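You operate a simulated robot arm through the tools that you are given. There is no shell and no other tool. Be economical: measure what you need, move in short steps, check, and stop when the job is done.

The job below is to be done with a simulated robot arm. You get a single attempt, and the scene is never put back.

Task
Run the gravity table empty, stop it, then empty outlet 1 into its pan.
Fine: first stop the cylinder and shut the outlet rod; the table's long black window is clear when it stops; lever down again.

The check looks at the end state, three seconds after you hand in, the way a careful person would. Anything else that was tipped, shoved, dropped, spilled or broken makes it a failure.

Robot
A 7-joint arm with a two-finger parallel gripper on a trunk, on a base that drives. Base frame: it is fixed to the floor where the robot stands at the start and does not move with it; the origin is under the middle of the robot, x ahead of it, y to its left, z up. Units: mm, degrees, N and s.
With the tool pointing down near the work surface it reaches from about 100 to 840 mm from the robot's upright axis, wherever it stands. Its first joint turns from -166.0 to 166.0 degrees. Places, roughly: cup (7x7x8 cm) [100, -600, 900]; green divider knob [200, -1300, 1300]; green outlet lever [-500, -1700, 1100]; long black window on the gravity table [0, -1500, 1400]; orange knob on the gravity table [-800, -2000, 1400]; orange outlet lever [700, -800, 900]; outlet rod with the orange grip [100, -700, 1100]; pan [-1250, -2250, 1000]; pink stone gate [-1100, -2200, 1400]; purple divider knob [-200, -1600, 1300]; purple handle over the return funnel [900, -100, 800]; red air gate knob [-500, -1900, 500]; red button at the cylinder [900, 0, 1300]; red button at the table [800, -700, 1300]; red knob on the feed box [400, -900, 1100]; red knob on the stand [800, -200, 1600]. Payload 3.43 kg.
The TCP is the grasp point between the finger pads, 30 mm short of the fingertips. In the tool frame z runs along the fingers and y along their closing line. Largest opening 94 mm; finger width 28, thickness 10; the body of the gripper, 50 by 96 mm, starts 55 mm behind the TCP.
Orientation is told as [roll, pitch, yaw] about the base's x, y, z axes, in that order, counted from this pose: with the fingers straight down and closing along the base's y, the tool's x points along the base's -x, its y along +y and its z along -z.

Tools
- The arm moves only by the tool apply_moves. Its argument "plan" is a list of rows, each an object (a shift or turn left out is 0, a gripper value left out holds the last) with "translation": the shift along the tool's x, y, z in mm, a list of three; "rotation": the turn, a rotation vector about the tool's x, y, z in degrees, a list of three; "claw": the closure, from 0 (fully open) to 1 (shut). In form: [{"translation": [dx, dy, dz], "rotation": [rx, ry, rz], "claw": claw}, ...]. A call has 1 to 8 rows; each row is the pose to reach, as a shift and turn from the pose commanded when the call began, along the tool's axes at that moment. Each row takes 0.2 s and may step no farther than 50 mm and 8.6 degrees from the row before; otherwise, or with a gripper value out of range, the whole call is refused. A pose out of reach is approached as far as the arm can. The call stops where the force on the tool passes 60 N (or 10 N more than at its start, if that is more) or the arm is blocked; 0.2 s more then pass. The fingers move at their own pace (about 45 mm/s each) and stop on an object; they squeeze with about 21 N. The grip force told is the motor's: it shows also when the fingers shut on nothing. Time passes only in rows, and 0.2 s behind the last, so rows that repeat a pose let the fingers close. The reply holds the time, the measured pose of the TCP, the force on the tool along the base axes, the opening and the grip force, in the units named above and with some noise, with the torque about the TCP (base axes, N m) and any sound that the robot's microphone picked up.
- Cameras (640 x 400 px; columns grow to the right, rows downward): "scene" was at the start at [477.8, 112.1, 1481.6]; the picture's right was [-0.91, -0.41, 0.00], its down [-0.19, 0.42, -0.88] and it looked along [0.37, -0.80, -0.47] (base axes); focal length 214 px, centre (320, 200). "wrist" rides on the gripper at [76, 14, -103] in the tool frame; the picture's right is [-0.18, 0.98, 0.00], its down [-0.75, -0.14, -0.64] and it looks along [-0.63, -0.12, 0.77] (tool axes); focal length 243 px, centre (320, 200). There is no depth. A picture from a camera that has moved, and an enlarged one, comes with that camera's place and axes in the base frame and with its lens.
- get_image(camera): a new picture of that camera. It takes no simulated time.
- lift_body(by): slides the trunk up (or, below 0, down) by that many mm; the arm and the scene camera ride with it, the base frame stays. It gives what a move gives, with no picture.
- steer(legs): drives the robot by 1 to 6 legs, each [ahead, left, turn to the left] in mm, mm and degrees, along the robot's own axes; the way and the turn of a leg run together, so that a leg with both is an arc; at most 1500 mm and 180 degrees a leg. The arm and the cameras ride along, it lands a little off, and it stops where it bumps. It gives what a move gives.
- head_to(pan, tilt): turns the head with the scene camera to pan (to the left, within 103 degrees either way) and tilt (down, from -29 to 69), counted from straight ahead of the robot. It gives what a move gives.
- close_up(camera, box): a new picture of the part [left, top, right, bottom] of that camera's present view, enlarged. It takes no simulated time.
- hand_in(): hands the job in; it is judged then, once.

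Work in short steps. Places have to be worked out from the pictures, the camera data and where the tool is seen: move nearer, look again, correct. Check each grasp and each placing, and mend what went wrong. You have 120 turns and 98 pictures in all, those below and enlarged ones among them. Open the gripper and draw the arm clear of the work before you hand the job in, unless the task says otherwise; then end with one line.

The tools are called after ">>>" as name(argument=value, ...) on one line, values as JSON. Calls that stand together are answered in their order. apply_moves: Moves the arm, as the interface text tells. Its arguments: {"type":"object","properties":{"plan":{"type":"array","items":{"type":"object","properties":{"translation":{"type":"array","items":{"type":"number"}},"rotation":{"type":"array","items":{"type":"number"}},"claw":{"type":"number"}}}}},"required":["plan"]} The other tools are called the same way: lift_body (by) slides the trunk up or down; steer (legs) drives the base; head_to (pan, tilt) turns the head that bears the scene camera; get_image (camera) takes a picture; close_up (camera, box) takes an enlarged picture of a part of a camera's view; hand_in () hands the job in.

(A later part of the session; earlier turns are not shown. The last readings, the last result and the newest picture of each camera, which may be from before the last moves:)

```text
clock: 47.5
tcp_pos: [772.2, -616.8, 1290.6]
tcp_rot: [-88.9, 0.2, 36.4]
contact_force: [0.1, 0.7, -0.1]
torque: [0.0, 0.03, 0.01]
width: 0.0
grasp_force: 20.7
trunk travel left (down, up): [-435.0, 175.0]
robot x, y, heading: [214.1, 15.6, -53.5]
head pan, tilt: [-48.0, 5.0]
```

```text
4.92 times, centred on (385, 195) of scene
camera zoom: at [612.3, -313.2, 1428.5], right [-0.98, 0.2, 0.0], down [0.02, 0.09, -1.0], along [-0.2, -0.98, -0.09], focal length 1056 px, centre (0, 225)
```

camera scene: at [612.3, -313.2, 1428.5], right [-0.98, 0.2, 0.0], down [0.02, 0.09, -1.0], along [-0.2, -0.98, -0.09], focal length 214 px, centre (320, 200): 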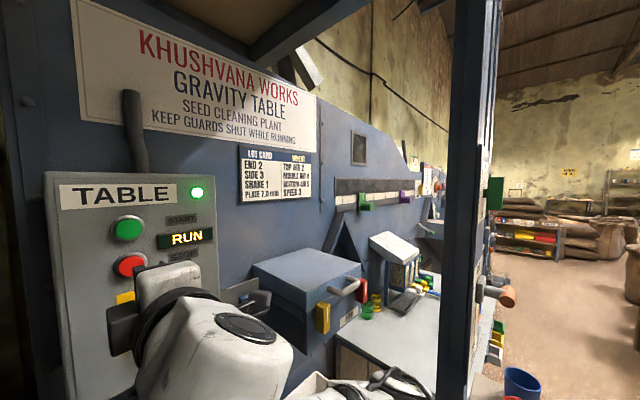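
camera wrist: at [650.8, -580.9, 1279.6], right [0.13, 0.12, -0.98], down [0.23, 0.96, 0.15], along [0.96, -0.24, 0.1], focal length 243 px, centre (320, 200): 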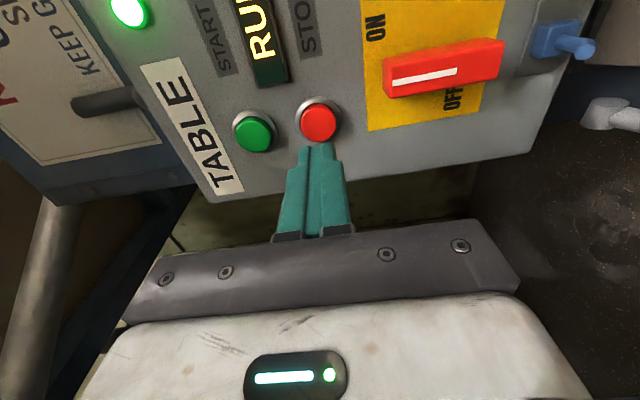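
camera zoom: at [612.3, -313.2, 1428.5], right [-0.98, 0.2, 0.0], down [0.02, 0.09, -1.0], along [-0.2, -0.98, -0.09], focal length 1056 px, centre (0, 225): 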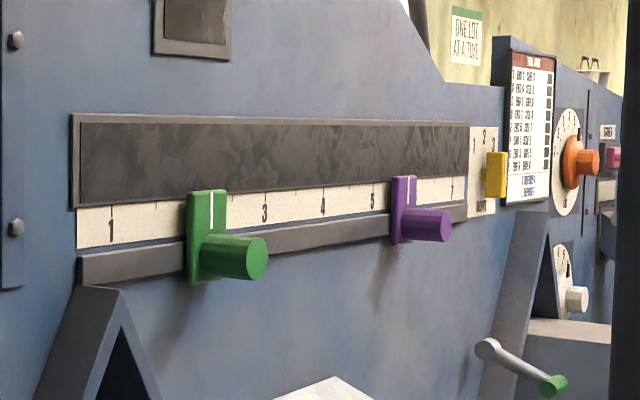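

Window is fully clear along its length. Advance to the STOP button (about 63 mm from the tips) and press.

>>> apply_moves(plan=[{"translation": [-2, 0, 25]}, {"translation": [-2, 0, 48]}, {"translation": [-2, 0, 56]}, {"translation": [-2, 0, 62]}, {"translation": [-2, 0, 67]}, {"translation": [-2, 0, 71]}])

>>> get_image(camera="wrist")

```text
clock: 48.9
tcp_pos: [816.5, -672.6, 1288.9]
tcp_rot: [-88.8, 0.2, 36.4]
contact_force: [0.0, -0.2, 0.2]
torque: [0.02, 0.02, 0.02]
width: 0.0
grasp_force: 20.5
trunk travel left (down, up): [-435.0, 175.0]
robot x, y, heading: [206.8, 16.0, -53.5]
head pan, tilt: [-48.0, 5.0]
```

```text
59 pictures are left
camera wrist: at [694.6, -636.4, 1277.5], right [0.13, 0.12, -0.98], down [0.23, 0.96, 0.15], along [0.96, -0.24, 0.1], focal length 243 px, centre (320, 200)
```

wrist: 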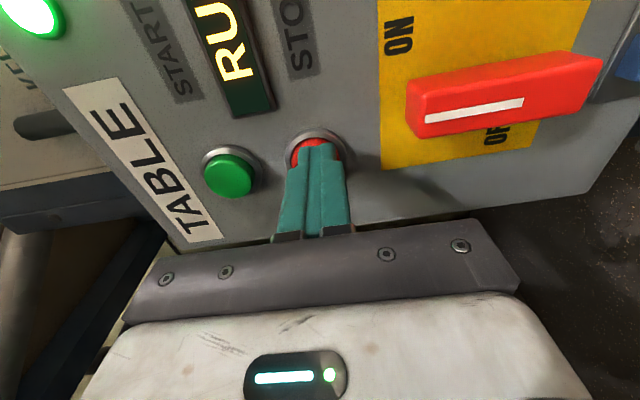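

Aligned, not yet touching. Continue inward in small steps.

>>> apply_moves(plan=[{"translation": [0, 0, 5]}, {"translation": [0, 0, 10]}, {"translation": [0, 0, 14]}, {"translation": [0, 0, 18]}])

>>> get_image(camera="wrist")

```text
clock: 49.9
tcp_pos: [825.9, -685.0, 1289.0]
tcp_rot: [-88.8, 0.2, 36.4]
contact_force: [-35.1, 37.3, -16.8]
torque: [0.43, 0.19, -0.36]
width: 0.0
grasp_force: 21.5
trunk travel left (down, up): [-435.0, 175.0]
robot x, y, heading: [212.6, 19.2, -53.9]
head pan, tilt: [-48.0, 5.0]
heard: click
```

```text
58 pictures are left
camera wrist: at [703.5, -648.7, 1277.6], right [0.13, 0.12, -0.98], down [0.23, 0.96, 0.15], along [0.96, -0.24, 0.1], focal length 243 px, centre (320, 200)
```

wrist: 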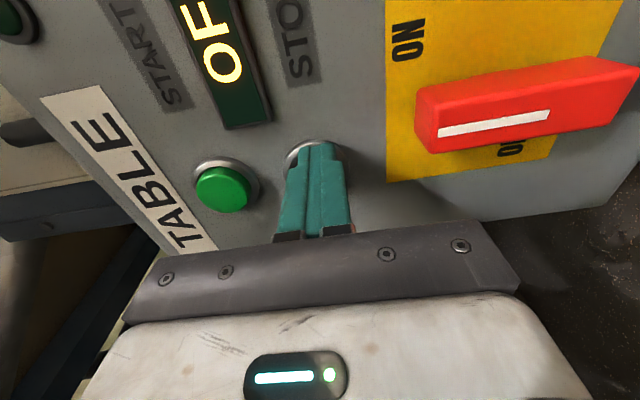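

Table shows OFF. Back away with the arm, then the base, and look at outlet 1.

>>> apply_moves(plan=[{"translation": [0, 0, -30]}, {"translation": [0, 0, -70]}])

>>> steer(legs=[[-150, 0, 0]])

>>> head_to(pan=8, tilt=32)

>>> get_image(camera="scene")

>>> close_up(camera="scene", box=[300, 160, 460, 320])

```text
clock: 50.5
tcp_pos: [785.8, -633.6, 1291.9]
tcp_rot: [-88.8, 0.2, 36.4]
contact_force: [0.3, 0.9, 0.0]
torque: [-0.03, -0.02, 0.0]
width: 0.0
grasp_force: 20.9
trunk travel left (down, up): [-435.0, 175.0]
robot x, y, heading: [214.3, 15.4, -53.4]
head pan, tilt: [-48.0, 5.0]
```

```text
clock: 51.9
tcp_pos: [697.4, -514.1, 1292.8]
tcp_rot: [-88.8, 0.2, 36.3]
contact_force: [1.2, -0.2, -0.9]
torque: [0.01, -0.03, -0.01]
width: 0.1
grasp_force: 21.2
trunk travel left (down, up): [-435.0, 175.0]
robot x, y, heading: [123.6, 128.7, -53.4]
head pan, tilt: [-48.0, 5.0]
```

```text
clock: 53.1
tcp_pos: [698.1, -513.2, 1291.3]
tcp_rot: [-88.8, 0.2, 36.3]
contact_force: [0.3, 0.1, -0.2]
torque: [0.02, 0.02, 0.01]
width: 0.3
grasp_force: 20.6
trunk travel left (down, up): [-435.0, 175.0]
robot x, y, heading: [128.0, 135.9, -53.4]
head pan, tilt: [8.0, 32.0]
```

```text
57 pictures are left
camera scene: at [605.1, -169.4, 1385.0], right [-0.71, -0.7, 0.0], down [-0.37, 0.38, -0.85], along [0.59, -0.61, -0.53], focal length 214 px, centre (320, 200)
```

scene: 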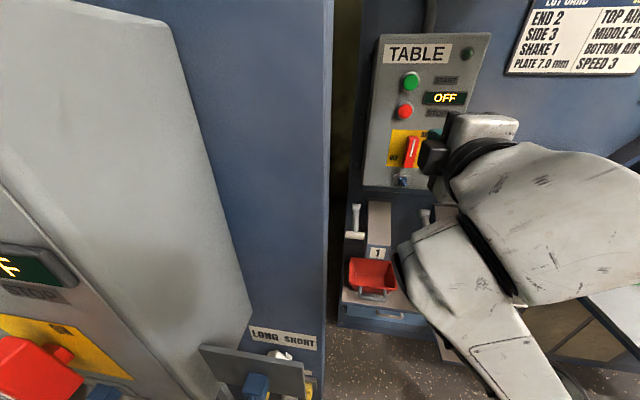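

```text
2.50 times, centred on (380, 240) of scene
camera zoom: at [605.1, -169.4, 1385.0], right [-0.71, -0.7, 0.0], down [-0.37, 0.38, -0.85], along [0.59, -0.61, -0.53], focal length 536 px, centre (170, 100)
```

zoom: 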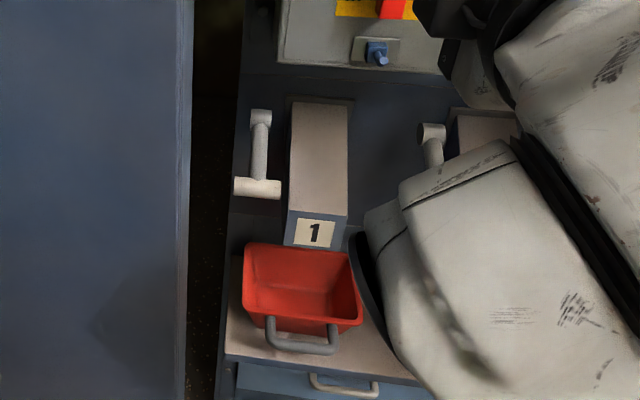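

Lever 1: pivot ≈(945,-703,971), grip ≈(895,-632,915), hanging ~33° below horizontal; red pan sits below chute 1. Before lowering the trunk I check where the elbow is relative to the shelf.

>>> head_to(pan=-45, tilt=38)

>>> get_image(camera="scene")

```text
clock: 54.4
tcp_pos: [698.3, -514.1, 1291.6]
tcp_rot: [-88.8, 0.2, 36.3]
contact_force: [-1.2, 0.1, 0.4]
torque: [-0.01, 0.03, -0.01]
width: 0.0
grasp_force: 21.2
trunk travel left (down, up): [-435.0, 175.0]
robot x, y, heading: [130.7, 134.0, -53.5]
head pan, tilt: [-45.0, 38.0]
```

```text
55 pictures are left
camera scene: at [529.7, -190.7, 1375.8], right [-0.99, 0.15, 0.0], down [0.09, 0.61, -0.79], along [-0.12, -0.78, -0.62], focal length 214 px, centre (320, 200)
```

scene: 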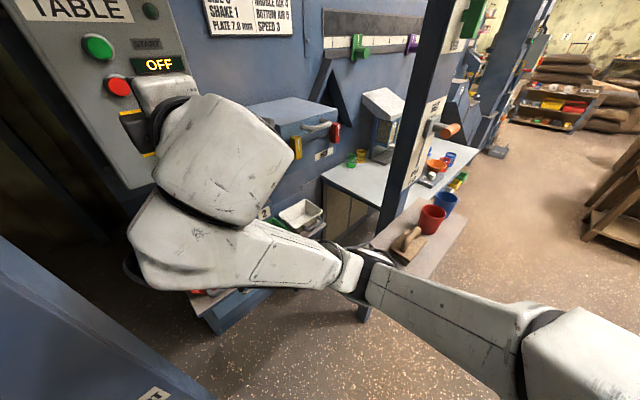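

The forearm hangs below the hand in this posture, which would hit the pan shelf if lowered. I'll back off and re-orient the tool to a 45°-down, elbow-up pose with fingers closing horizontally, to pinch lever 1's arm.

>>> steer(legs=[[-150, 0, 0]])

>>> apply_moves(plan=[{"rotation": [-4.71, 1.43, 6.73]}, {"rotation": [-9.42, 2.86, 13.46]}, {"rotation": [-14.13, 4.29, 20.19]}, {"rotation": [-18.84, 5.72, 26.92]}, {"rotation": [-23.55, 7.15, 33.65]}, {"rotation": [-28.26, 8.58, 40.38]}])

>>> get_image(camera="scene")

```text
clock: 55.8
tcp_pos: [607.9, -393.4, 1292.5]
tcp_rot: [-88.8, 0.2, 36.2]
contact_force: [-0.1, -0.2, -0.5]
torque: [0.01, -0.01, -0.01]
width: 0.0
grasp_force: 21.4
trunk travel left (down, up): [-435.0, 175.0]
robot x, y, heading: [34.0, 256.6, -53.6]
head pan, tilt: [-45.0, 38.0]
```

```text
clock: 57.1
tcp_pos: [605.6, -391.2, 1290.7]
tcp_rot: [-52.0, -34.9, 14.1]
contact_force: [-0.5, -0.6, -0.7]
torque: [-0.02, -0.03, 0.05]
width: 0.2
grasp_force: 21.4
trunk travel left (down, up): [-435.0, 175.0]
robot x, y, heading: [36.7, 254.9, -53.6]
head pan, tilt: [-45.0, 38.0]
```

```text
54 pictures are left
camera scene: at [439.2, -68.8, 1375.6], right [-0.99, 0.15, 0.0], down [0.09, 0.61, -0.79], along [-0.12, -0.78, -0.62], focal length 214 px, centre (320, 200)
```

scene: 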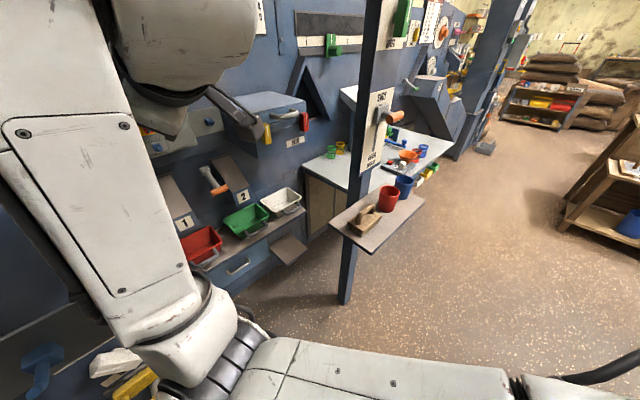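

Rotation half done; the elbow still hangs low but clear. Finish the rotation.

>>> apply_moves(plan=[{"rotation": [-4.71, 1.43, 6.73]}, {"rotation": [-9.42, 2.86, 13.46]}, {"rotation": [-14.13, 4.29, 20.19]}, {"rotation": [-18.84, 5.72, 26.92]}, {"rotation": [-23.55, 7.15, 33.65]}])

>>> get_image(camera="scene")

>>> get_image(camera="wrist")

```text
clock: 58.5
tcp_pos: [609.4, -391.5, 1256.7]
tcp_rot: [-2.0, -39.3, -27.5]
contact_force: [-0.5, -0.2, -0.8]
torque: [0.02, 0.03, -0.02]
width: 0.0
grasp_force: 21.1
trunk travel left (down, up): [-435.0, 175.0]
robot x, y, heading: [36.9, 259.4, -53.8]
head pan, tilt: [-45.0, 38.0]
stopped in row 5: the arm was blocked; the commanded pose is now the measured one
```

```text
53 pictures are left
camera scene: at [439.8, -68.4, 1375.7], right [-0.99, 0.15, 0.0], down [0.09, 0.61, -0.79], along [-0.12, -0.78, -0.62], focal length 214 px, centre (320, 200)
```

scene: 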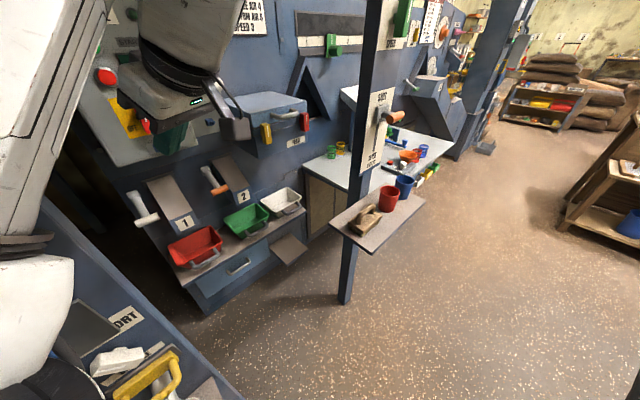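

```text
52 pictures are left
camera wrist: at [509.4, -320.4, 1288.5], right [0.6, 0.8, 0.09], down [0.1, -0.18, 0.98], along [0.8, -0.58, -0.19], focal length 243 px, centre (320, 200)
```

wrist: 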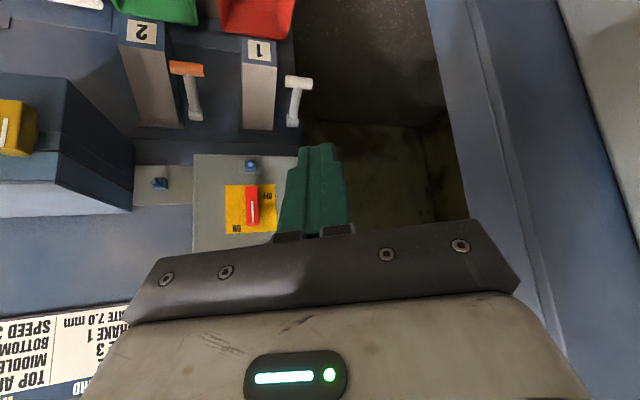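

The elbow swung over to the left and got blocked. Look there to see what it's touching.

>>> head_to(pan=15, tilt=38)

>>> get_image(camera="scene")

```text
clock: 59.9
tcp_pos: [610.9, -391.9, 1257.3]
tcp_rot: [-2.0, -39.6, -27.4]
contact_force: [0.6, 0.7, 0.0]
torque: [0.0, -0.01, -0.04]
width: 0.0
grasp_force: 21.6
trunk travel left (down, up): [-435.0, 175.0]
robot x, y, heading: [34.7, 258.0, -53.6]
head pan, tilt: [15.0, 38.0]
```

```text
51 pictures are left
camera scene: at [520.0, -36.9, 1375.7], right [-0.62, -0.78, 0.0], down [-0.48, 0.38, -0.79], along [0.62, -0.49, -0.62], focal length 214 px, centre (320, 200)
```

scene: 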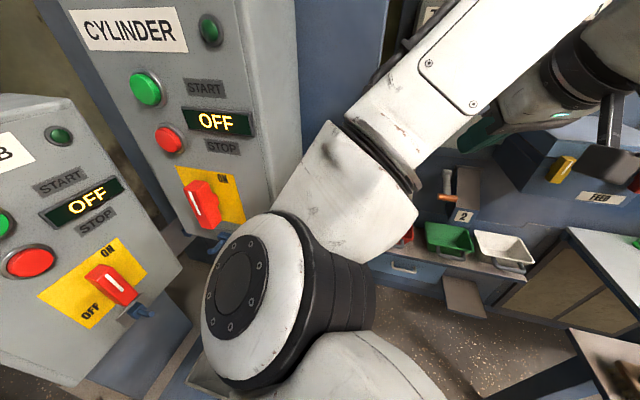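

The elbow rests against the cylinder panel's lower corner; panel states look unchanged. Move the base back and right to free it.

>>> steer(legs=[[-100, -150, 0]])

>>> get_image(camera="scene")

```text
clock: 61.5
tcp_pos: [430.5, -422.0, 1256.1]
tcp_rot: [-1.9, -39.2, -28.8]
contact_force: [0.6, -0.1, -0.8]
torque: [0.0, -0.01, 0.0]
width: 0.1
grasp_force: 21.0
trunk travel left (down, up): [-435.0, 175.0]
robot x, y, heading: [-131.1, 240.4, -54.7]
head pan, tilt: [15.0, 38.0]
stopped in leg 1: the robot was blocked; the commanded pose is now the measured one
```

```text
50 pictures are left
camera scene: at [349.8, -64.6, 1375.6], right [-0.64, -0.77, 0.0], down [-0.47, 0.4, -0.79], along [0.6, -0.51, -0.62], focal length 214 px, centre (320, 200)
```

scene: 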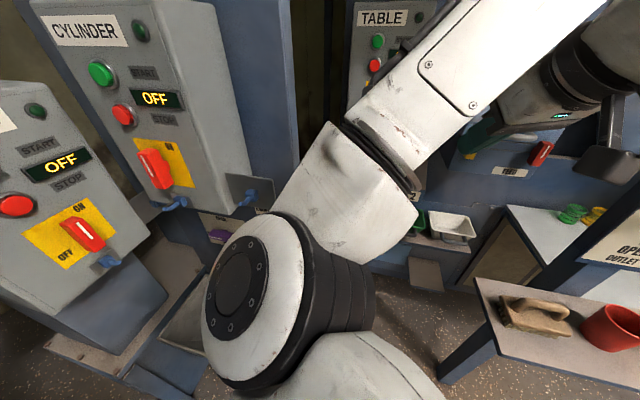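

The base is nearly at the commanded spot but reported a block. Look for what was bumped, left/behind.

>>> head_to(pan=100, tilt=45)

>>> get_image(camera="scene")

>>> get_image(camera="wrist")

```text
clock: 63.1
tcp_pos: [430.6, -420.9, 1256.6]
tcp_rot: [-2.0, -39.5, -28.9]
contact_force: [-0.6, -0.1, 0.0]
torque: [0.01, -0.01, 0.02]
width: 0.0
grasp_force: 20.6
trunk travel left (down, up): [-435.0, 175.0]
robot x, y, heading: [-128.0, 242.3, -55.0]
head pan, tilt: [100.0, 45.0]
```

```text
49 pictures are left
camera scene: at [341.1, 48.5, 1365.5], right [0.71, -0.71, 0.0], down [-0.5, -0.5, -0.71], along [0.5, 0.5, -0.71], focal length 214 px, centre (320, 200)
```

scene: 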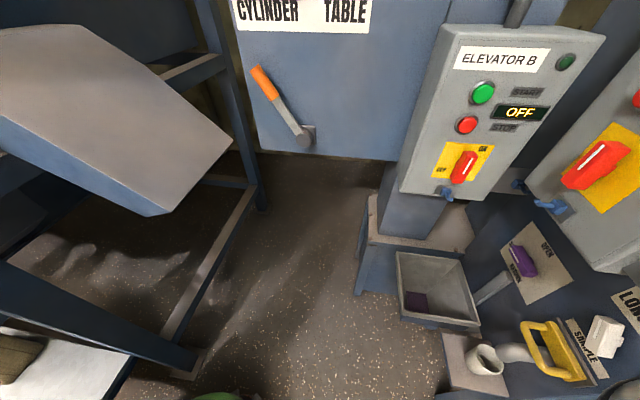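

```text
48 pictures are left
camera wrist: at [331.3, -346.7, 1288.5], right [0.62, 0.78, 0.09], down [0.09, -0.19, 0.98], along [0.78, -0.6, -0.19], focal length 243 px, centre (320, 200)
```

wrist: 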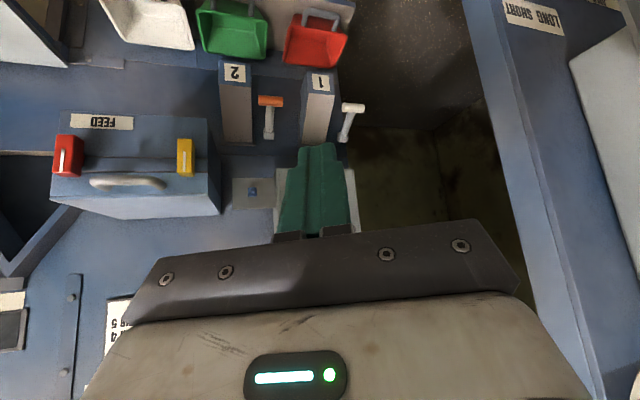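

Probably the rear brushed the fixed hopper frame; nothing looks displaced. I'll ease forward 30 mm, raise the trunk fully (so the elbow must sit above a lowered hand), and yaw the tool back to straight ahead while retracting.

>>> steer(legs=[[30, -30, 1.5]])

>>> lift_body(by=170)

>>> apply_moves(plan=[{"rotation": [5.3, 0.2, 6.4], "translation": [20, 0, -16]}, {"rotation": [10.6, 0.4, 12.8], "translation": [40, 0, -32]}, {"rotation": [16, 0.65, 19.3], "translation": [60, 0, -48]}, {"rotation": [16, 0.65, 19.3], "translation": [95, 0, -60]}])

>>> head_to(pan=-20, tilt=35)

>>> get_image(camera="scene")

```text
clock: 64.0
tcp_pos: [440.8, -448.8, 1257.8]
tcp_rot: [-2.0, -39.4, -27.4]
contact_force: [0.4, 0.3, 0.0]
torque: [0.01, -0.03, 0.0]
width: 0.0
grasp_force: 21.2
trunk travel left (down, up): [-435.0, 175.0]
robot x, y, heading: [-135.9, 198.3, -53.3]
head pan, tilt: [100.0, 45.0]
```

```text
clock: 65.9
tcp_pos: [441.7, -448.4, 1426.8]
tcp_rot: [-2.0, -39.4, -27.2]
contact_force: [0.3, 0.7, -1.1]
torque: [0.01, 0.03, -0.03]
width: 0.0
grasp_force: 20.8
trunk travel left (down, up): [-605.0, 5.0]
robot x, y, heading: [-134.0, 198.5, -53.4]
head pan, tilt: [100.0, 45.0]
```

```text
clock: 66.9
tcp_pos: [342.5, -395.0, 1412.8]
tcp_rot: [-2.2, -39.4, -52.3]
contact_force: [-0.1, -0.2, -0.6]
torque: [0.0, 0.0, -0.02]
width: 0.0
grasp_force: 21.1
trunk travel left (down, up): [-605.0, 5.0]
robot x, y, heading: [-135.6, 200.6, -53.5]
head pan, tilt: [100.0, 45.0]
```

```text
clock: 68.9
tcp_pos: [343.4, -394.7, 1413.7]
tcp_rot: [-2.2, -39.4, -52.4]
contact_force: [0.9, 0.3, 0.0]
torque: [0.0, 0.02, -0.01]
width: 0.0
grasp_force: 20.7
trunk travel left (down, up): [-605.0, 5.0]
robot x, y, heading: [-132.4, 199.9, -53.5]
head pan, tilt: [-20.0, 35.0]
```

```text
47 pictures are left
camera scene: at [308.3, -124.7, 1550.3], right [-0.96, -0.28, 0.0], down [-0.16, 0.55, -0.82], along [0.23, -0.79, -0.57], focal length 214 px, centre (320, 200)
```

scene: 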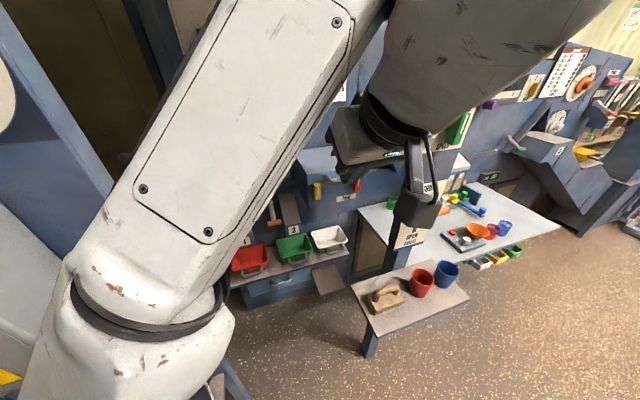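

The elbow is now low on the left, which would foul the stand. I'll bring the arm back to its original tool-down pose (fwd 629, right 182) and see whether the elbow returns to high-right.

>>> apply_moves(plan=[{"translation": [13, -26, -10], "rotation": [0, 4.9, 0]}, {"translation": [26, -52, -21], "rotation": [0, 9.8, 0]}, {"translation": [38, -79, -31], "rotation": [0, 14.7, 0]}, {"translation": [51, -105, -42], "rotation": [0, 19.6, 0]}, {"translation": [64, -131, -52], "rotation": [0, 24.5, 0]}, {"translation": [77, -157, -63], "rotation": [0, 29.4, 0]}, {"translation": [89, -184, -73], "rotation": [0, 34.3, 0]}, {"translation": [102, -210, -84], "rotation": [0, 39.2, 0]}])

>>> get_image(camera="scene")

```text
clock: 70.7
tcp_pos: [95.5, -411.5, 1419.7]
tcp_rot: [-1.8, -0.2, -53.7]
contact_force: [0.2, 0.2, -0.4]
torque: [-0.02, -0.01, 0.02]
width: 0.0
grasp_force: 21.4
trunk travel left (down, up): [-605.0, 5.0]
robot x, y, heading: [-133.8, 194.7, -53.3]
head pan, tilt: [-20.0, 35.0]
```

```text
46 pictures are left
camera scene: at [308.3, -124.6, 1550.3], right [-0.96, -0.28, 0.0], down [-0.16, 0.55, -0.82], along [0.23, -0.79, -0.57], focal length 214 px, centre (320, 200)
```

scene: 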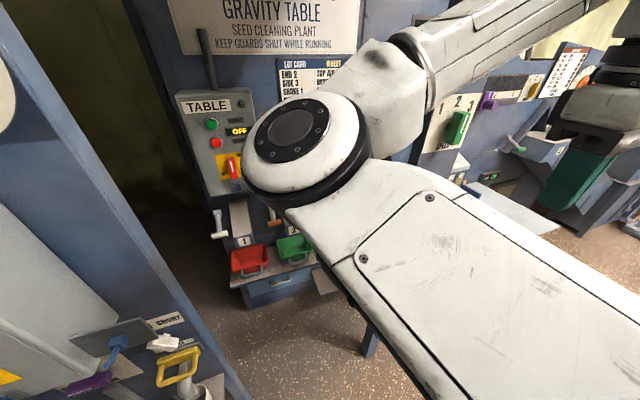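

Instead of pinching, I'll use closed fingers nearly horizontal with the arm stretched long, and lift the bar of lever 1 from below beside its arm. Extend the arm forward while pitching the tool up, and check the elbow.

>>> apply_moves(plan=[{"translation": [-30, 20, 0], "rotation": [0, -8.4, 0]}, {"translation": [-60, 40, 0], "rotation": [0, -16.8, 0]}, {"translation": [-92, 60, 0], "rotation": [0, -25.2, 0]}, {"translation": [-125, 80, 0], "rotation": [0, -33.6, 0]}, {"translation": [-157, 100, 0], "rotation": [0, -42, 0]}, {"translation": [-190, 120, 0], "rotation": [0, -50.4, 0]}, {"translation": [-223, 140, 0], "rotation": [0, -58.8, 0]}, {"translation": [-257, 157, 0], "rotation": [0, -67, 0]}])

>>> get_image(camera="scene")

```text
clock: 72.5
tcp_pos: [376.2, -526.1, 1416.8]
tcp_rot: [-4.1, -67.2, -49.9]
contact_force: [0.2, 0.3, 0.5]
torque: [0.01, 0.0, 0.01]
width: 0.0
grasp_force: 20.8
trunk travel left (down, up): [-605.0, 5.0]
robot x, y, heading: [-133.4, 199.2, -53.2]
head pan, tilt: [-20.0, 35.0]
```

```text
45 pictures are left
camera scene: at [308.2, -124.8, 1550.4], right [-0.96, -0.28, 0.0], down [-0.16, 0.55, -0.82], along [0.23, -0.79, -0.57], focal length 214 px, centre (320, 200)
```

scene: 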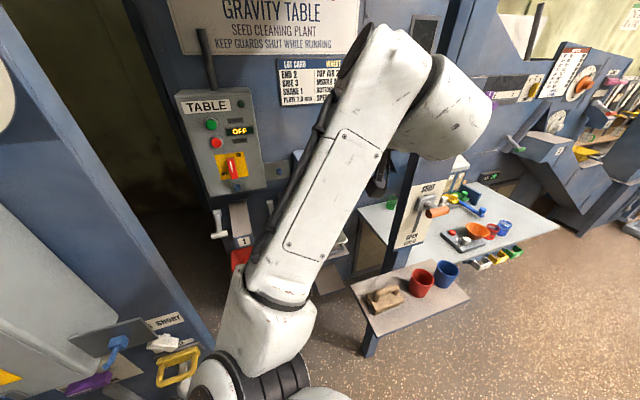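

The posture is now workable: elbow low-center, long reach. Shift the base forward-left away from the shelf, then lower the hand 400 mm with the arm and check.

>>> steer(legs=[[80, 100, 0]])

>>> apply_moves(plan=[{"translation": [44, 0, 21]}, {"translation": [88, 0, 42]}, {"translation": [132, 0, 63]}, {"translation": [176, 0, 84]}, {"translation": [220, 0, 105]}, {"translation": [264, 0, 126]}, {"translation": [308, 0, 147]}, {"translation": [352, 0, 168]}])

>>> get_image(camera="scene")

>>> get_image(camera="wrist")

```text
clock: 73.8
tcp_pos: [504.4, -529.4, 1416.1]
tcp_rot: [-4.3, -67.2, -49.6]
contact_force: [0.8, 0.1, -0.3]
torque: [0.01, 0.0, 0.0]
width: 0.1
grasp_force: 21.0
trunk travel left (down, up): [-605.0, 5.0]
robot x, y, heading: [-4.9, 195.1, -53.5]
head pan, tilt: [-20.0, 35.0]
```

```text
clock: 75.6
tcp_pos: [506.1, -551.8, 1025.9]
tcp_rot: [-4.2, -67.3, -49.9]
contact_force: [-0.2, -0.2, -0.1]
torque: [0.01, 0.02, -0.01]
width: 0.0
grasp_force: 21.3
trunk travel left (down, up): [-605.0, 5.0]
robot x, y, heading: [-5.7, 194.0, -53.5]
head pan, tilt: [-20.0, 35.0]
```

```text
44 pictures are left
camera scene: at [436.4, -128.1, 1550.4], right [-0.96, -0.28, 0.0], down [-0.16, 0.55, -0.82], along [0.23, -0.79, -0.57], focal length 214 px, centre (320, 200)
```

scene: 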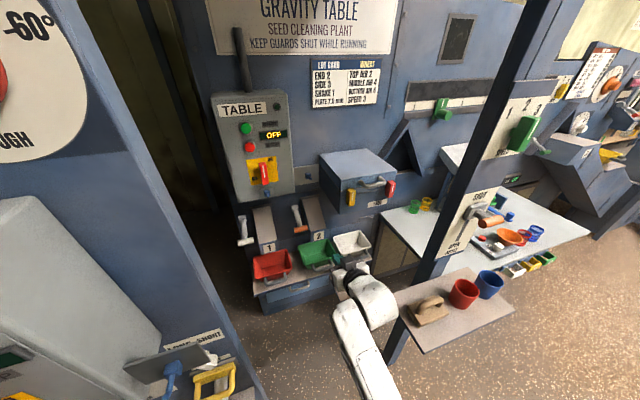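

```text
43 pictures are left
camera wrist: at [443.3, -444.4, 995.0], right [0.84, 0.53, 0.14], down [-0.27, 0.17, 0.95], along [0.47, -0.83, 0.29], focal length 243 px, centre (320, 200)
```

wrist: 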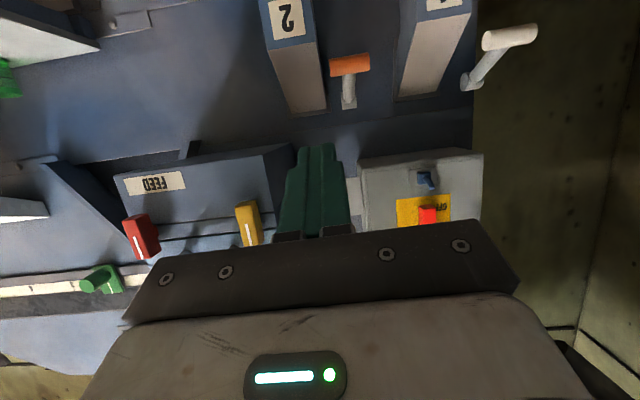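

Posture is slim and clear now. Shift the hand 120 mm left with the arm, then drive left/forward toward lever 1, staying high, and look.

>>> apply_moves(plan=[{"translation": [0, 40, 0]}, {"translation": [0, 80, 0]}, {"translation": [0, 120, 0]}])

>>> steer(legs=[[80, 125, 0]])

>>> get_image(camera="scene")

>>> get_image(camera="wrist")

```text
clock: 76.4
tcp_pos: [601.8, -481.0, 1021.9]
tcp_rot: [-4.3, -67.1, -49.8]
contact_force: [-0.2, 0.1, -0.5]
torque: [0.01, 0.0, 0.02]
width: 0.2
grasp_force: 21.3
trunk travel left (down, up): [-605.0, 5.0]
robot x, y, heading: [-9.9, 195.3, -53.5]
head pan, tilt: [-20.0, 35.0]
```

```text
clock: 77.9
tcp_pos: [752.8, -463.4, 1023.1]
tcp_rot: [-4.0, -67.3, -49.4]
contact_force: [0.6, -0.4, 0.0]
torque: [-0.02, -0.01, -0.03]
width: 0.1
grasp_force: 20.7
trunk travel left (down, up): [-605.0, 5.0]
robot x, y, heading: [133.3, 204.7, -53.0]
head pan, tilt: [-20.0, 35.0]
stopped in leg 1: the robot was blocked; the commanded pose is now the measured one
```

```text
42 pictures are left
camera scene: at [581.5, -112.3, 1551.3], right [-0.96, -0.3, 0.0], down [-0.17, 0.55, -0.82], along [0.24, -0.78, -0.57], focal length 214 px, centre (320, 200)
```

scene: 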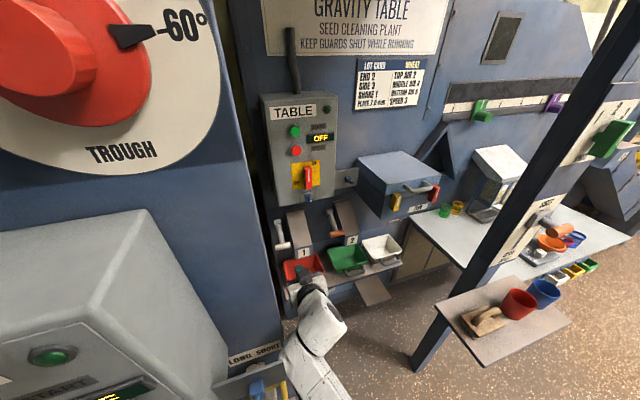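

```text
41 pictures are left
camera wrist: at [689.4, -356.8, 992.8], right [0.83, 0.54, 0.14], down [-0.27, 0.17, 0.95], along [0.48, -0.83, 0.29], focal length 243 px, centre (320, 200)
```

wrist: 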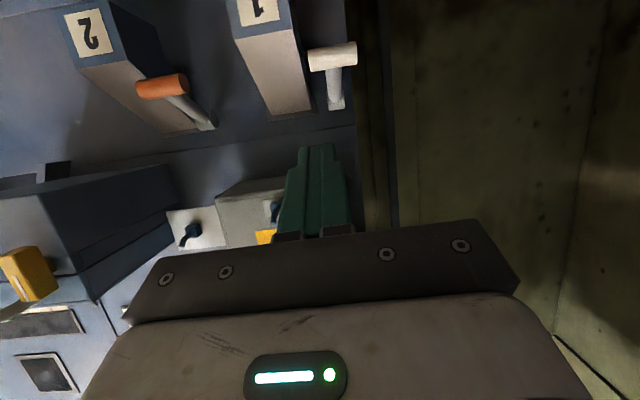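

TCP is already at the right lateral line (t≈324), but the base reported a block; look down at the elbow.

>>> head_to(pan=-12, tilt=65)

>>> get_image(camera="scene")

```text
clock: 78.8
tcp_pos: [750.9, -464.7, 1023.6]
tcp_rot: [-3.7, -67.3, -49.7]
contact_force: [-0.3, -0.3, -0.4]
torque: [0.0, -0.04, -0.01]
width: 0.2
grasp_force: 21.2
trunk travel left (down, up): [-605.0, 5.0]
robot x, y, heading: [142.4, 208.0, -52.9]
head pan, tilt: [-12.0, 65.0]
```

```text
40 pictures are left
camera scene: at [579.7, -84.6, 1512.0], right [-0.91, -0.42, 0.0], down [-0.38, 0.82, -0.42], along [0.18, -0.38, -0.91], focal length 214 px, centre (320, 200)
```

scene: 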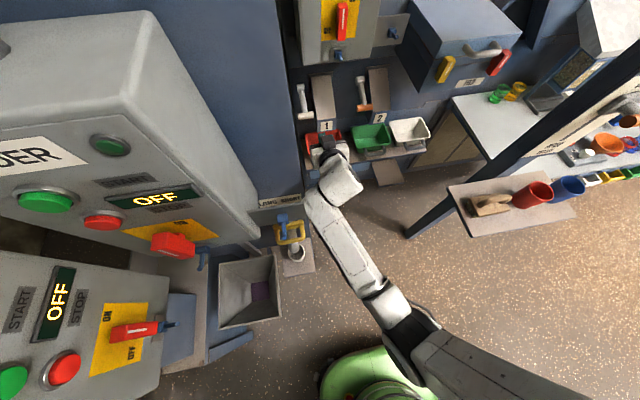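

The wrist link is grazing the stand's sample plate corner. I'll shift the base right and turn it left ~12° so the arm comes in from the right of the stand.

>>> steer(legs=[[0, -100, 0], [60, -89, 12]])

>>> get_image(camera="scene")

>>> get_image(camera="wrist")

```text
clock: 80.8
tcp_pos: [775.6, -485.6, 1022.5]
tcp_rot: [-4.3, -67.3, -37.3]
contact_force: [-0.2, 0.6, -0.1]
torque: [-0.02, 0.04, 0.0]
width: 0.0
grasp_force: 21.0
trunk travel left (down, up): [-605.0, 5.0]
robot x, y, heading: [35.8, 41.1, -41.1]
head pan, tilt: [-12.0, 65.0]
```

```text
39 pictures are left
camera scene: at [530.6, -148.5, 1510.5], right [-0.8, -0.6, 0.0], down [-0.55, 0.72, -0.42], along [0.25, -0.34, -0.91], focal length 214 px, centre (320, 200)
```

scene: 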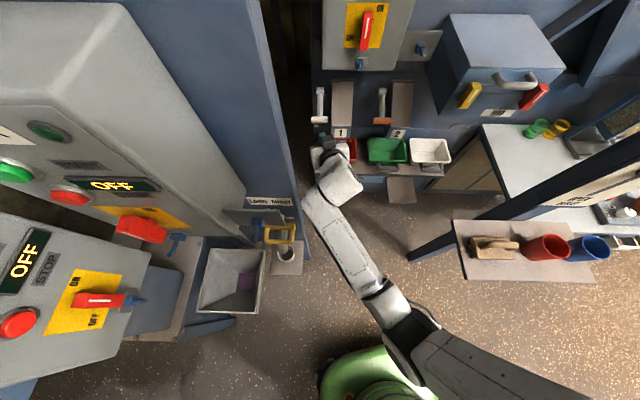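

```text
38 pictures are left
camera wrist: at [691.2, -395.3, 991.7], right [0.7, 0.7, 0.14], down [-0.3, 0.11, 0.95], along [0.64, -0.71, 0.29], focal length 243 px, centre (320, 200)
```

wrist: 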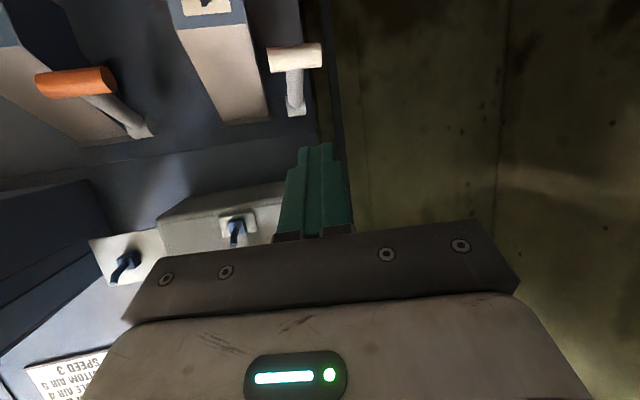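

Clear now. Bar of lever 1 confirmed at ≈(895,-630,915), Ø~28, ~60 long. Lower the fingertips to z≈877, then go part way in under the bar.

>>> apply_moves(plan=[{"translation": [44, 1, 19]}, {"translation": [89, 3, 37]}, {"translation": [133, 4, 56]}, {"translation": [120, -4, 88]}, {"translation": [108, -12, 120]}])

>>> get_image(camera="wrist")

>>> get_image(camera="scene")

```text
clock: 82.0
tcp_pos: [815.7, -543.8, 874.8]
tcp_rot: [-4.3, -67.1, -37.2]
contact_force: [-0.3, 0.6, 0.4]
torque: [0.02, -0.03, -0.04]
width: 0.1
grasp_force: 21.0
trunk travel left (down, up): [-605.0, 5.0]
robot x, y, heading: [37.5, 42.9, -40.9]
head pan, tilt: [-12.0, 65.0]
```

```text
37 pictures are left
camera wrist: at [732.4, -452.9, 845.3], right [0.7, 0.7, 0.14], down [-0.3, 0.11, 0.95], along [0.65, -0.71, 0.29], focal length 243 px, centre (320, 200)
```

wrist: 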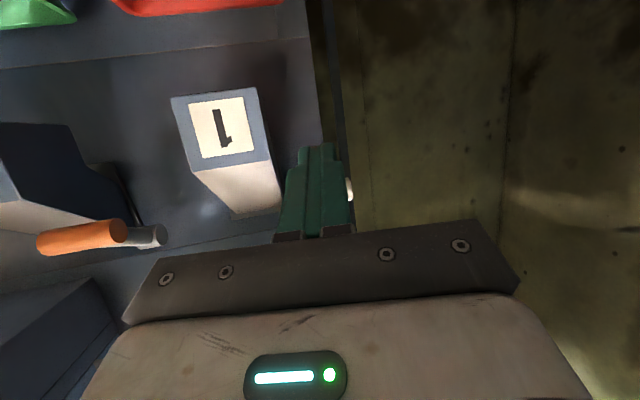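

```text
36 pictures are left
camera scene: at [530.6, -148.4, 1510.5], right [-0.8, -0.6, 0.0], down [-0.55, 0.72, -0.42], along [0.26, -0.34, -0.91], focal length 214 px, centre (320, 200)
```

scene: 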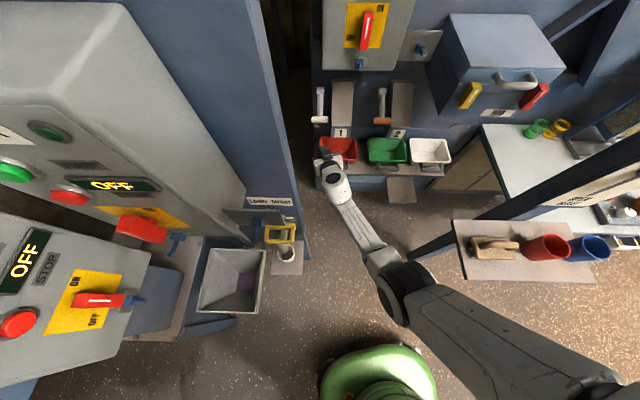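

Fingers are in line below the bar. Continue inward beneath it.

>>> apply_moves(plan=[{"translation": [-13, -7, 31]}, {"translation": [-26, -14, 61]}, {"translation": [-40, -21, 92]}])

>>> get_image(camera="wrist")

>>> close_up(camera="scene", box=[270, 60, 430, 220])

```text
clock: 82.8
tcp_pos: [864.6, -602.7, 874.6]
tcp_rot: [-4.4, -67.0, -37.0]
contact_force: [-0.3, -0.4, 0.7]
torque: [0.01, 0.0, 0.03]
width: 0.1
grasp_force: 21.1
out of reach, approached as far as the arm can: row 3
trunk travel left (down, up): [-605.0, 5.0]
robot x, y, heading: [33.6, 38.8, -40.9]
head pan, tilt: [-12.0, 65.0]
```

```text
35 pictures are left
camera wrist: at [779.5, -512.5, 844.0], right [0.7, 0.7, 0.14], down [-0.3, 0.11, 0.95], along [0.65, -0.71, 0.29], focal length 243 px, centre (320, 200)
```

wrist: 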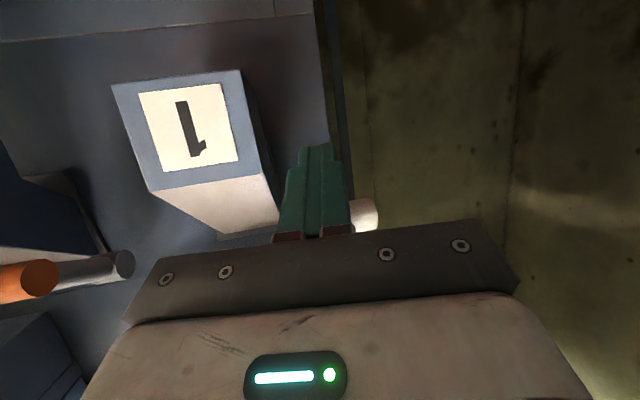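

```text
2.50 times, centred on (350, 140) of scene
camera zoom: at [530.2, -149.1, 1510.5], right [-0.8, -0.6, 0.0], down [-0.55, 0.72, -0.42], along [0.25, -0.34, -0.91], focal length 536 px, centre (245, 350)
```

zoom: 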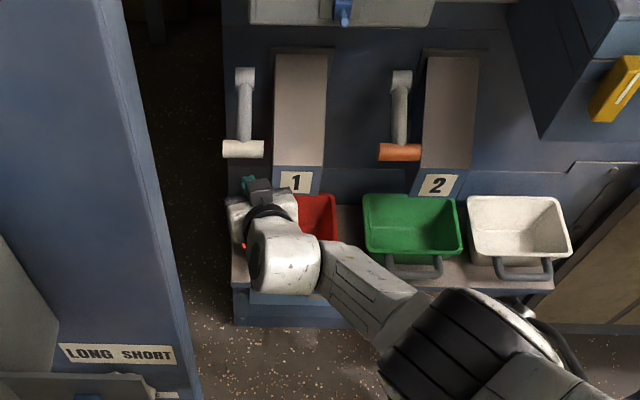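

Arm is at full stretch, ~27 mm short. Pull the hand back 35 mm, then drive the base forward 60 mm (9 mm right).

>>> apply_moves(plan=[{"translation": [13, 0, -32]}])

>>> steer(legs=[[55, -8, 0]])

>>> close_up(camera="scene", box=[270, 40, 430, 200])

```text
clock: 83.2
tcp_pos: [838.4, -579.7, 873.9]
tcp_rot: [-4.1, -67.3, -37.4]
contact_force: [0.1, 0.1, 0.2]
torque: [0.01, 0.03, -0.02]
width: 0.0
grasp_force: 20.1
trunk travel left (down, up): [-605.0, 5.0]
robot x, y, heading: [35.3, 42.0, -41.0]
head pan, tilt: [-12.0, 65.0]
```

```text
clock: 84.1
tcp_pos: [873.0, -622.2, 873.0]
tcp_rot: [-4.3, -67.2, -37.3]
contact_force: [-0.4, 0.3, 0.7]
torque: [0.07, 0.02, 0.0]
width: 0.0
grasp_force: 20.2
trunk travel left (down, up): [-605.0, 5.0]
robot x, y, heading: [66.1, 0.0, -40.8]
head pan, tilt: [-12.0, 65.0]
```

```text
2.50 times, centred on (350, 120) of scene
camera zoom: at [566.7, -190.8, 1510.5], right [-0.8, -0.6, 0.0], down [-0.55, 0.72, -0.42], along [0.25, -0.34, -0.91], focal length 536 px, centre (245, 400)
```

zoom: 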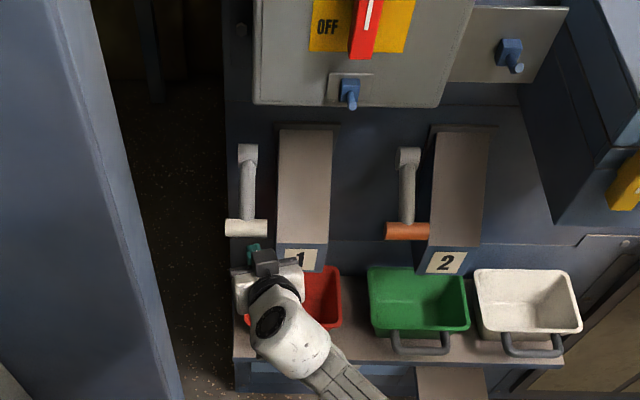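

Fingertip is under the bar. Push in 10 mm and lift gently along the lever's arc.

>>> apply_moves(plan=[{"translation": [-4, -2, 9]}, {"translation": [-17, -2, 4]}, {"translation": [-29, -2, -8]}, {"translation": [-43, -1, -20]}, {"translation": [-59, -1, -30]}])

>>> close_up(camera="scene", box=[270, 40, 430, 200])

```text
clock: 85.3
tcp_pos: [869.4, -620.5, 939.1]
tcp_rot: [-4.1, -67.3, -37.6]
contact_force: [-0.6, 0.4, -0.4]
torque: [-0.02, 0.01, 0.04]
width: 0.1
grasp_force: 21.0
trunk travel left (down, up): [-605.0, 5.0]
robot x, y, heading: [70.1, 2.3, -40.7]
head pan, tilt: [-12.0, 65.0]
```

```text
2.50 times, centred on (350, 120) of scene
camera zoom: at [566.6, -191.1, 1510.5], right [-0.8, -0.6, 0.0], down [-0.55, 0.72, -0.42], along [0.25, -0.34, -0.91], focal length 536 px, centre (245, 400)
```

zoom: 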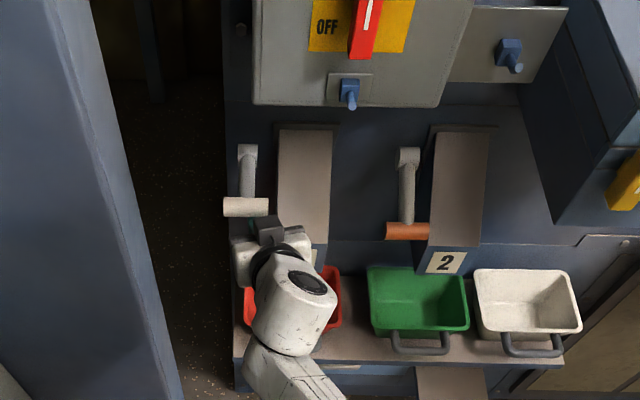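

The bar is rising freely. Continue up along the arc until it stops.

>>> apply_moves(plan=[{"translation": [-17, -1, -7]}, {"translation": [-35, -2, -10]}, {"translation": [-53, -4, -12]}, {"translation": [-71, -6, -11]}])

>>> close_up(camera="scene", box=[270, 40, 430, 200])

>>> get_image(camera="wrist")

```text
clock: 86.3
tcp_pos: [878.9, -627.8, 999.9]
tcp_rot: [-4.2, -66.3, -37.3]
contact_force: [-13.4, 14.4, -21.4]
torque: [0.31, 0.26, 0.04]
width: 0.0
grasp_force: 21.2
trunk travel left (down, up): [-605.0, 5.0]
robot x, y, heading: [67.1, -1.9, -41.2]
head pan, tilt: [-12.0, 65.0]
```

```text
2.50 times, centred on (350, 120) of scene
camera zoom: at [566.8, -190.4, 1509.8], right [-0.8, -0.6, 0.0], down [-0.55, 0.72, -0.42], along [0.25, -0.34, -0.91], focal length 536 px, centre (245, 400)
```

zoom: 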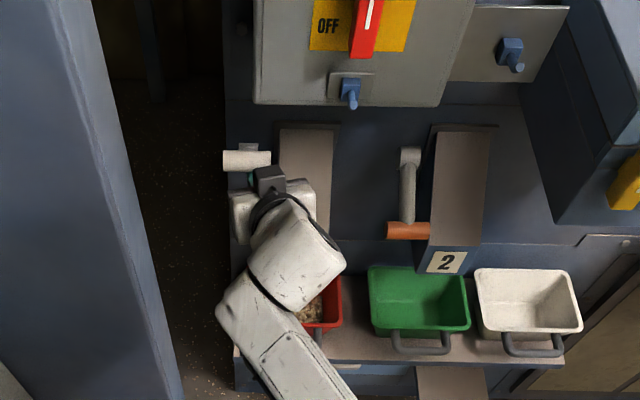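

```text
30 pictures are left
camera wrist: at [794.2, -537.8, 972.0], right [0.71, 0.69, 0.14], down [-0.29, 0.1, 0.95], along [0.65, -0.71, 0.27], focal length 243 px, centre (320, 200)
```

wrist: 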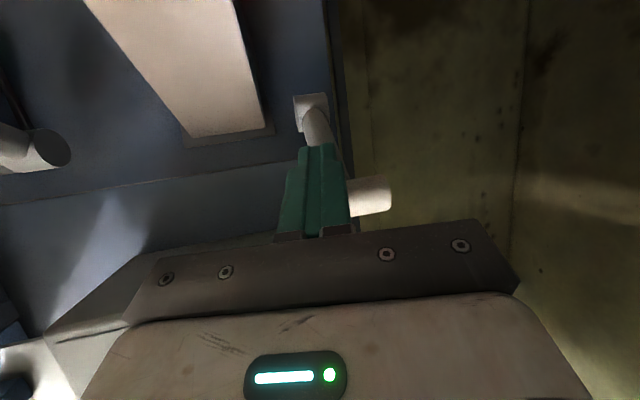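

Lever is up at its stop and seed is falling into the red pan. Ease off a few mm and wait for it to empty.

>>> apply_moves(plan=[{"translation": [4, 0, 1]}, {"translation": [4, 0, 1]}, {"translation": [4, 0, 1]}, {"translation": [4, 0, 1]}, {"translation": [4, 0, 1]}, {"translation": [4, 0, 1]}, {"translation": [4, 0, 1]}, {"translation": [4, 0, 1]}])

>>> apply_moves(plan=[{"translation": [0, 0, 0]}, {"translation": [0, 0, 0]}, {"translation": [0, 0, 0]}, {"translation": [0, 0, 0]}, {"translation": [0, 0, 0]}, {"translation": [0, 0, 0]}, {"translation": [0, 0, 0]}, {"translation": [0, 0, 0]}])

>>> close_up(camera="scene", box=[310, 100, 390, 180])

```text
clock: 88.1
tcp_pos: [878.5, -629.7, 999.9]
tcp_rot: [-4.4, -66.8, -37.1]
contact_force: [-11.3, 21.4, -23.7]
torque: [0.25, 0.34, 0.17]
width: 0.0
grasp_force: 20.4
trunk travel left (down, up): [-605.0, 5.0]
robot x, y, heading: [71.4, 2.3, -41.0]
head pan, tilt: [-12.0, 65.0]
```

```text
clock: 89.9
tcp_pos: [879.2, -630.3, 1000.5]
tcp_rot: [-4.3, -66.8, -37.1]
contact_force: [-7.9, 21.4, -23.5]
torque: [0.29, 0.31, 0.21]
width: 0.0
grasp_force: 21.2
trunk travel left (down, up): [-605.0, 5.0]
robot x, y, heading: [69.2, 0.9, -41.1]
head pan, tilt: [-12.0, 65.0]
```

```text
5.00 times, centred on (350, 140) of scene
camera zoom: at [567.3, -190.5, 1510.2], right [-0.8, -0.6, 0.0], down [-0.55, 0.72, -0.42], along [0.25, -0.34, -0.91], focal length 1072 px, centre (170, 500)
```

zoom: 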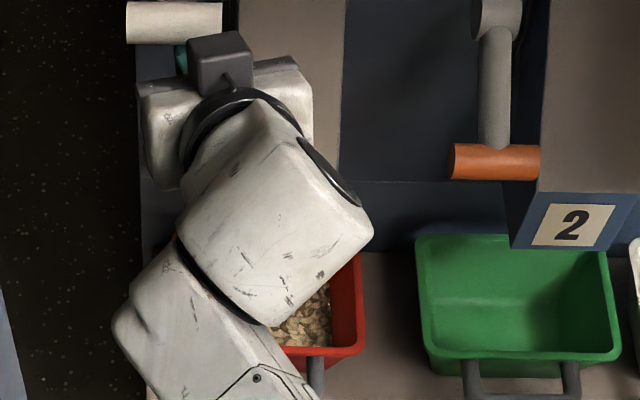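

Seed is in the pan. Wait several more seconds and compare.

>>> apply_moves(plan=[{"translation": [2, 0, 0]}, {"translation": [2, 0, 0]}, {"translation": [2, 0, 0]}, {"translation": [2, 0, 0]}, {"translation": [2, 0, 0]}, {"translation": [2, 0, 0]}, {"translation": [2, 0, 0]}, {"translation": [2, 0, 0]}])

>>> apply_moves(plan=[{"translation": [0, 0, 0]}, {"translation": [0, 0, 0]}, {"translation": [0, 0, 0]}, {"translation": [0, 0, 0]}, {"translation": [0, 0, 0]}, {"translation": [0, 0, 0]}, {"translation": [0, 0, 0]}, {"translation": [0, 0, 0]}])

>>> apply_moves(plan=[{"translation": [0, 0, 0]}, {"translation": [0, 0, 0]}, {"translation": [0, 0, 0]}, {"translation": [0, 0, 0]}, {"translation": [0, 0, 0]}, {"translation": [0, 0, 0]}, {"translation": [0, 0, 0]}, {"translation": [0, 0, 0]}])

>>> close_up(camera="scene", box=[310, 100, 390, 180])

```text
clock: 91.7
tcp_pos: [878.6, -630.3, 999.4]
tcp_rot: [-4.3, -67.0, -37.2]
contact_force: [-5.8, 16.4, -20.7]
torque: [0.26, 0.3, 0.14]
width: 0.2
grasp_force: 20.4
trunk travel left (down, up): [-605.0, 5.0]
robot x, y, heading: [68.6, 1.6, -40.9]
head pan, tilt: [-12.0, 65.0]
```

```text
clock: 93.5
tcp_pos: [879.3, -630.2, 1000.9]
tcp_rot: [-4.3, -67.0, -37.2]
contact_force: [-7.1, 14.5, -21.0]
torque: [0.21, 0.27, 0.1]
width: 0.0
grasp_force: 21.5
trunk travel left (down, up): [-605.0, 5.0]
robot x, y, heading: [71.7, -2.1, -41.0]
head pan, tilt: [-12.0, 65.0]
```

```text
clock: 95.3
tcp_pos: [879.2, -631.2, 998.3]
tcp_rot: [-4.3, -66.9, -37.1]
contact_force: [-6.5, 12.7, -21.6]
torque: [0.23, 0.26, 0.08]
width: 0.0
grasp_force: 20.8
trunk travel left (down, up): [-605.0, 5.0]
robot x, y, heading: [69.5, 4.4, -41.0]
head pan, tilt: [-12.0, 65.0]
```

```text
5.00 times, centred on (350, 140) of scene
camera zoom: at [567.2, -190.9, 1510.2], right [-0.8, -0.6, 0.0], down [-0.55, 0.72, -0.42], along [0.25, -0.34, -0.91], focal length 1072 px, centre (170, 500)
```

zoom: 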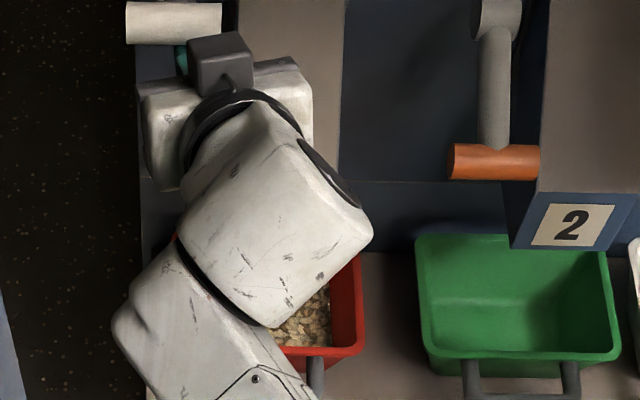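

The level hasn't changed: outlet 1 is empty. Lower the hand back along the arc and see whether the lever follows.

>>> apply_moves(plan=[{"translation": [17, 2, 1]}, {"translation": [36, 4, 2]}, {"translation": [54, 5, 5]}, {"translation": [71, 6, 11]}, {"translation": [87, 6, 19]}, {"translation": [102, 6, 30]}, {"translation": [116, 5, 42]}, {"translation": [129, 4, 54]}])

>>> close_up(camera="scene", box=[270, 40, 430, 200])

```text
clock: 97.1
tcp_pos: [878.9, -631.7, 863.3]
tcp_rot: [-4.7, -67.1, -36.8]
contact_force: [0.4, 0.7, -1.2]
torque: [-0.01, 0.01, 0.0]
width: 0.0
grasp_force: 20.8
trunk travel left (down, up): [-605.0, 5.0]
robot x, y, heading: [68.2, 0.7, -40.6]
head pan, tilt: [-12.0, 65.0]
```

```text
2.50 times, centred on (350, 120) of scene
camera zoom: at [566.7, -190.8, 1510.4], right [-0.8, -0.6, 0.0], down [-0.55, 0.72, -0.42], along [0.25, -0.34, -0.91], focal length 536 px, centre (245, 400)
```

zoom: 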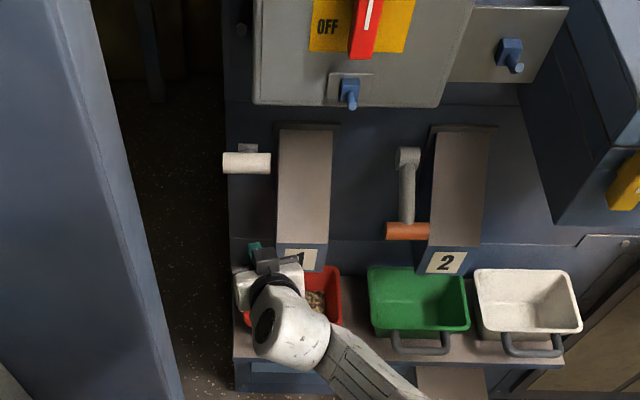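

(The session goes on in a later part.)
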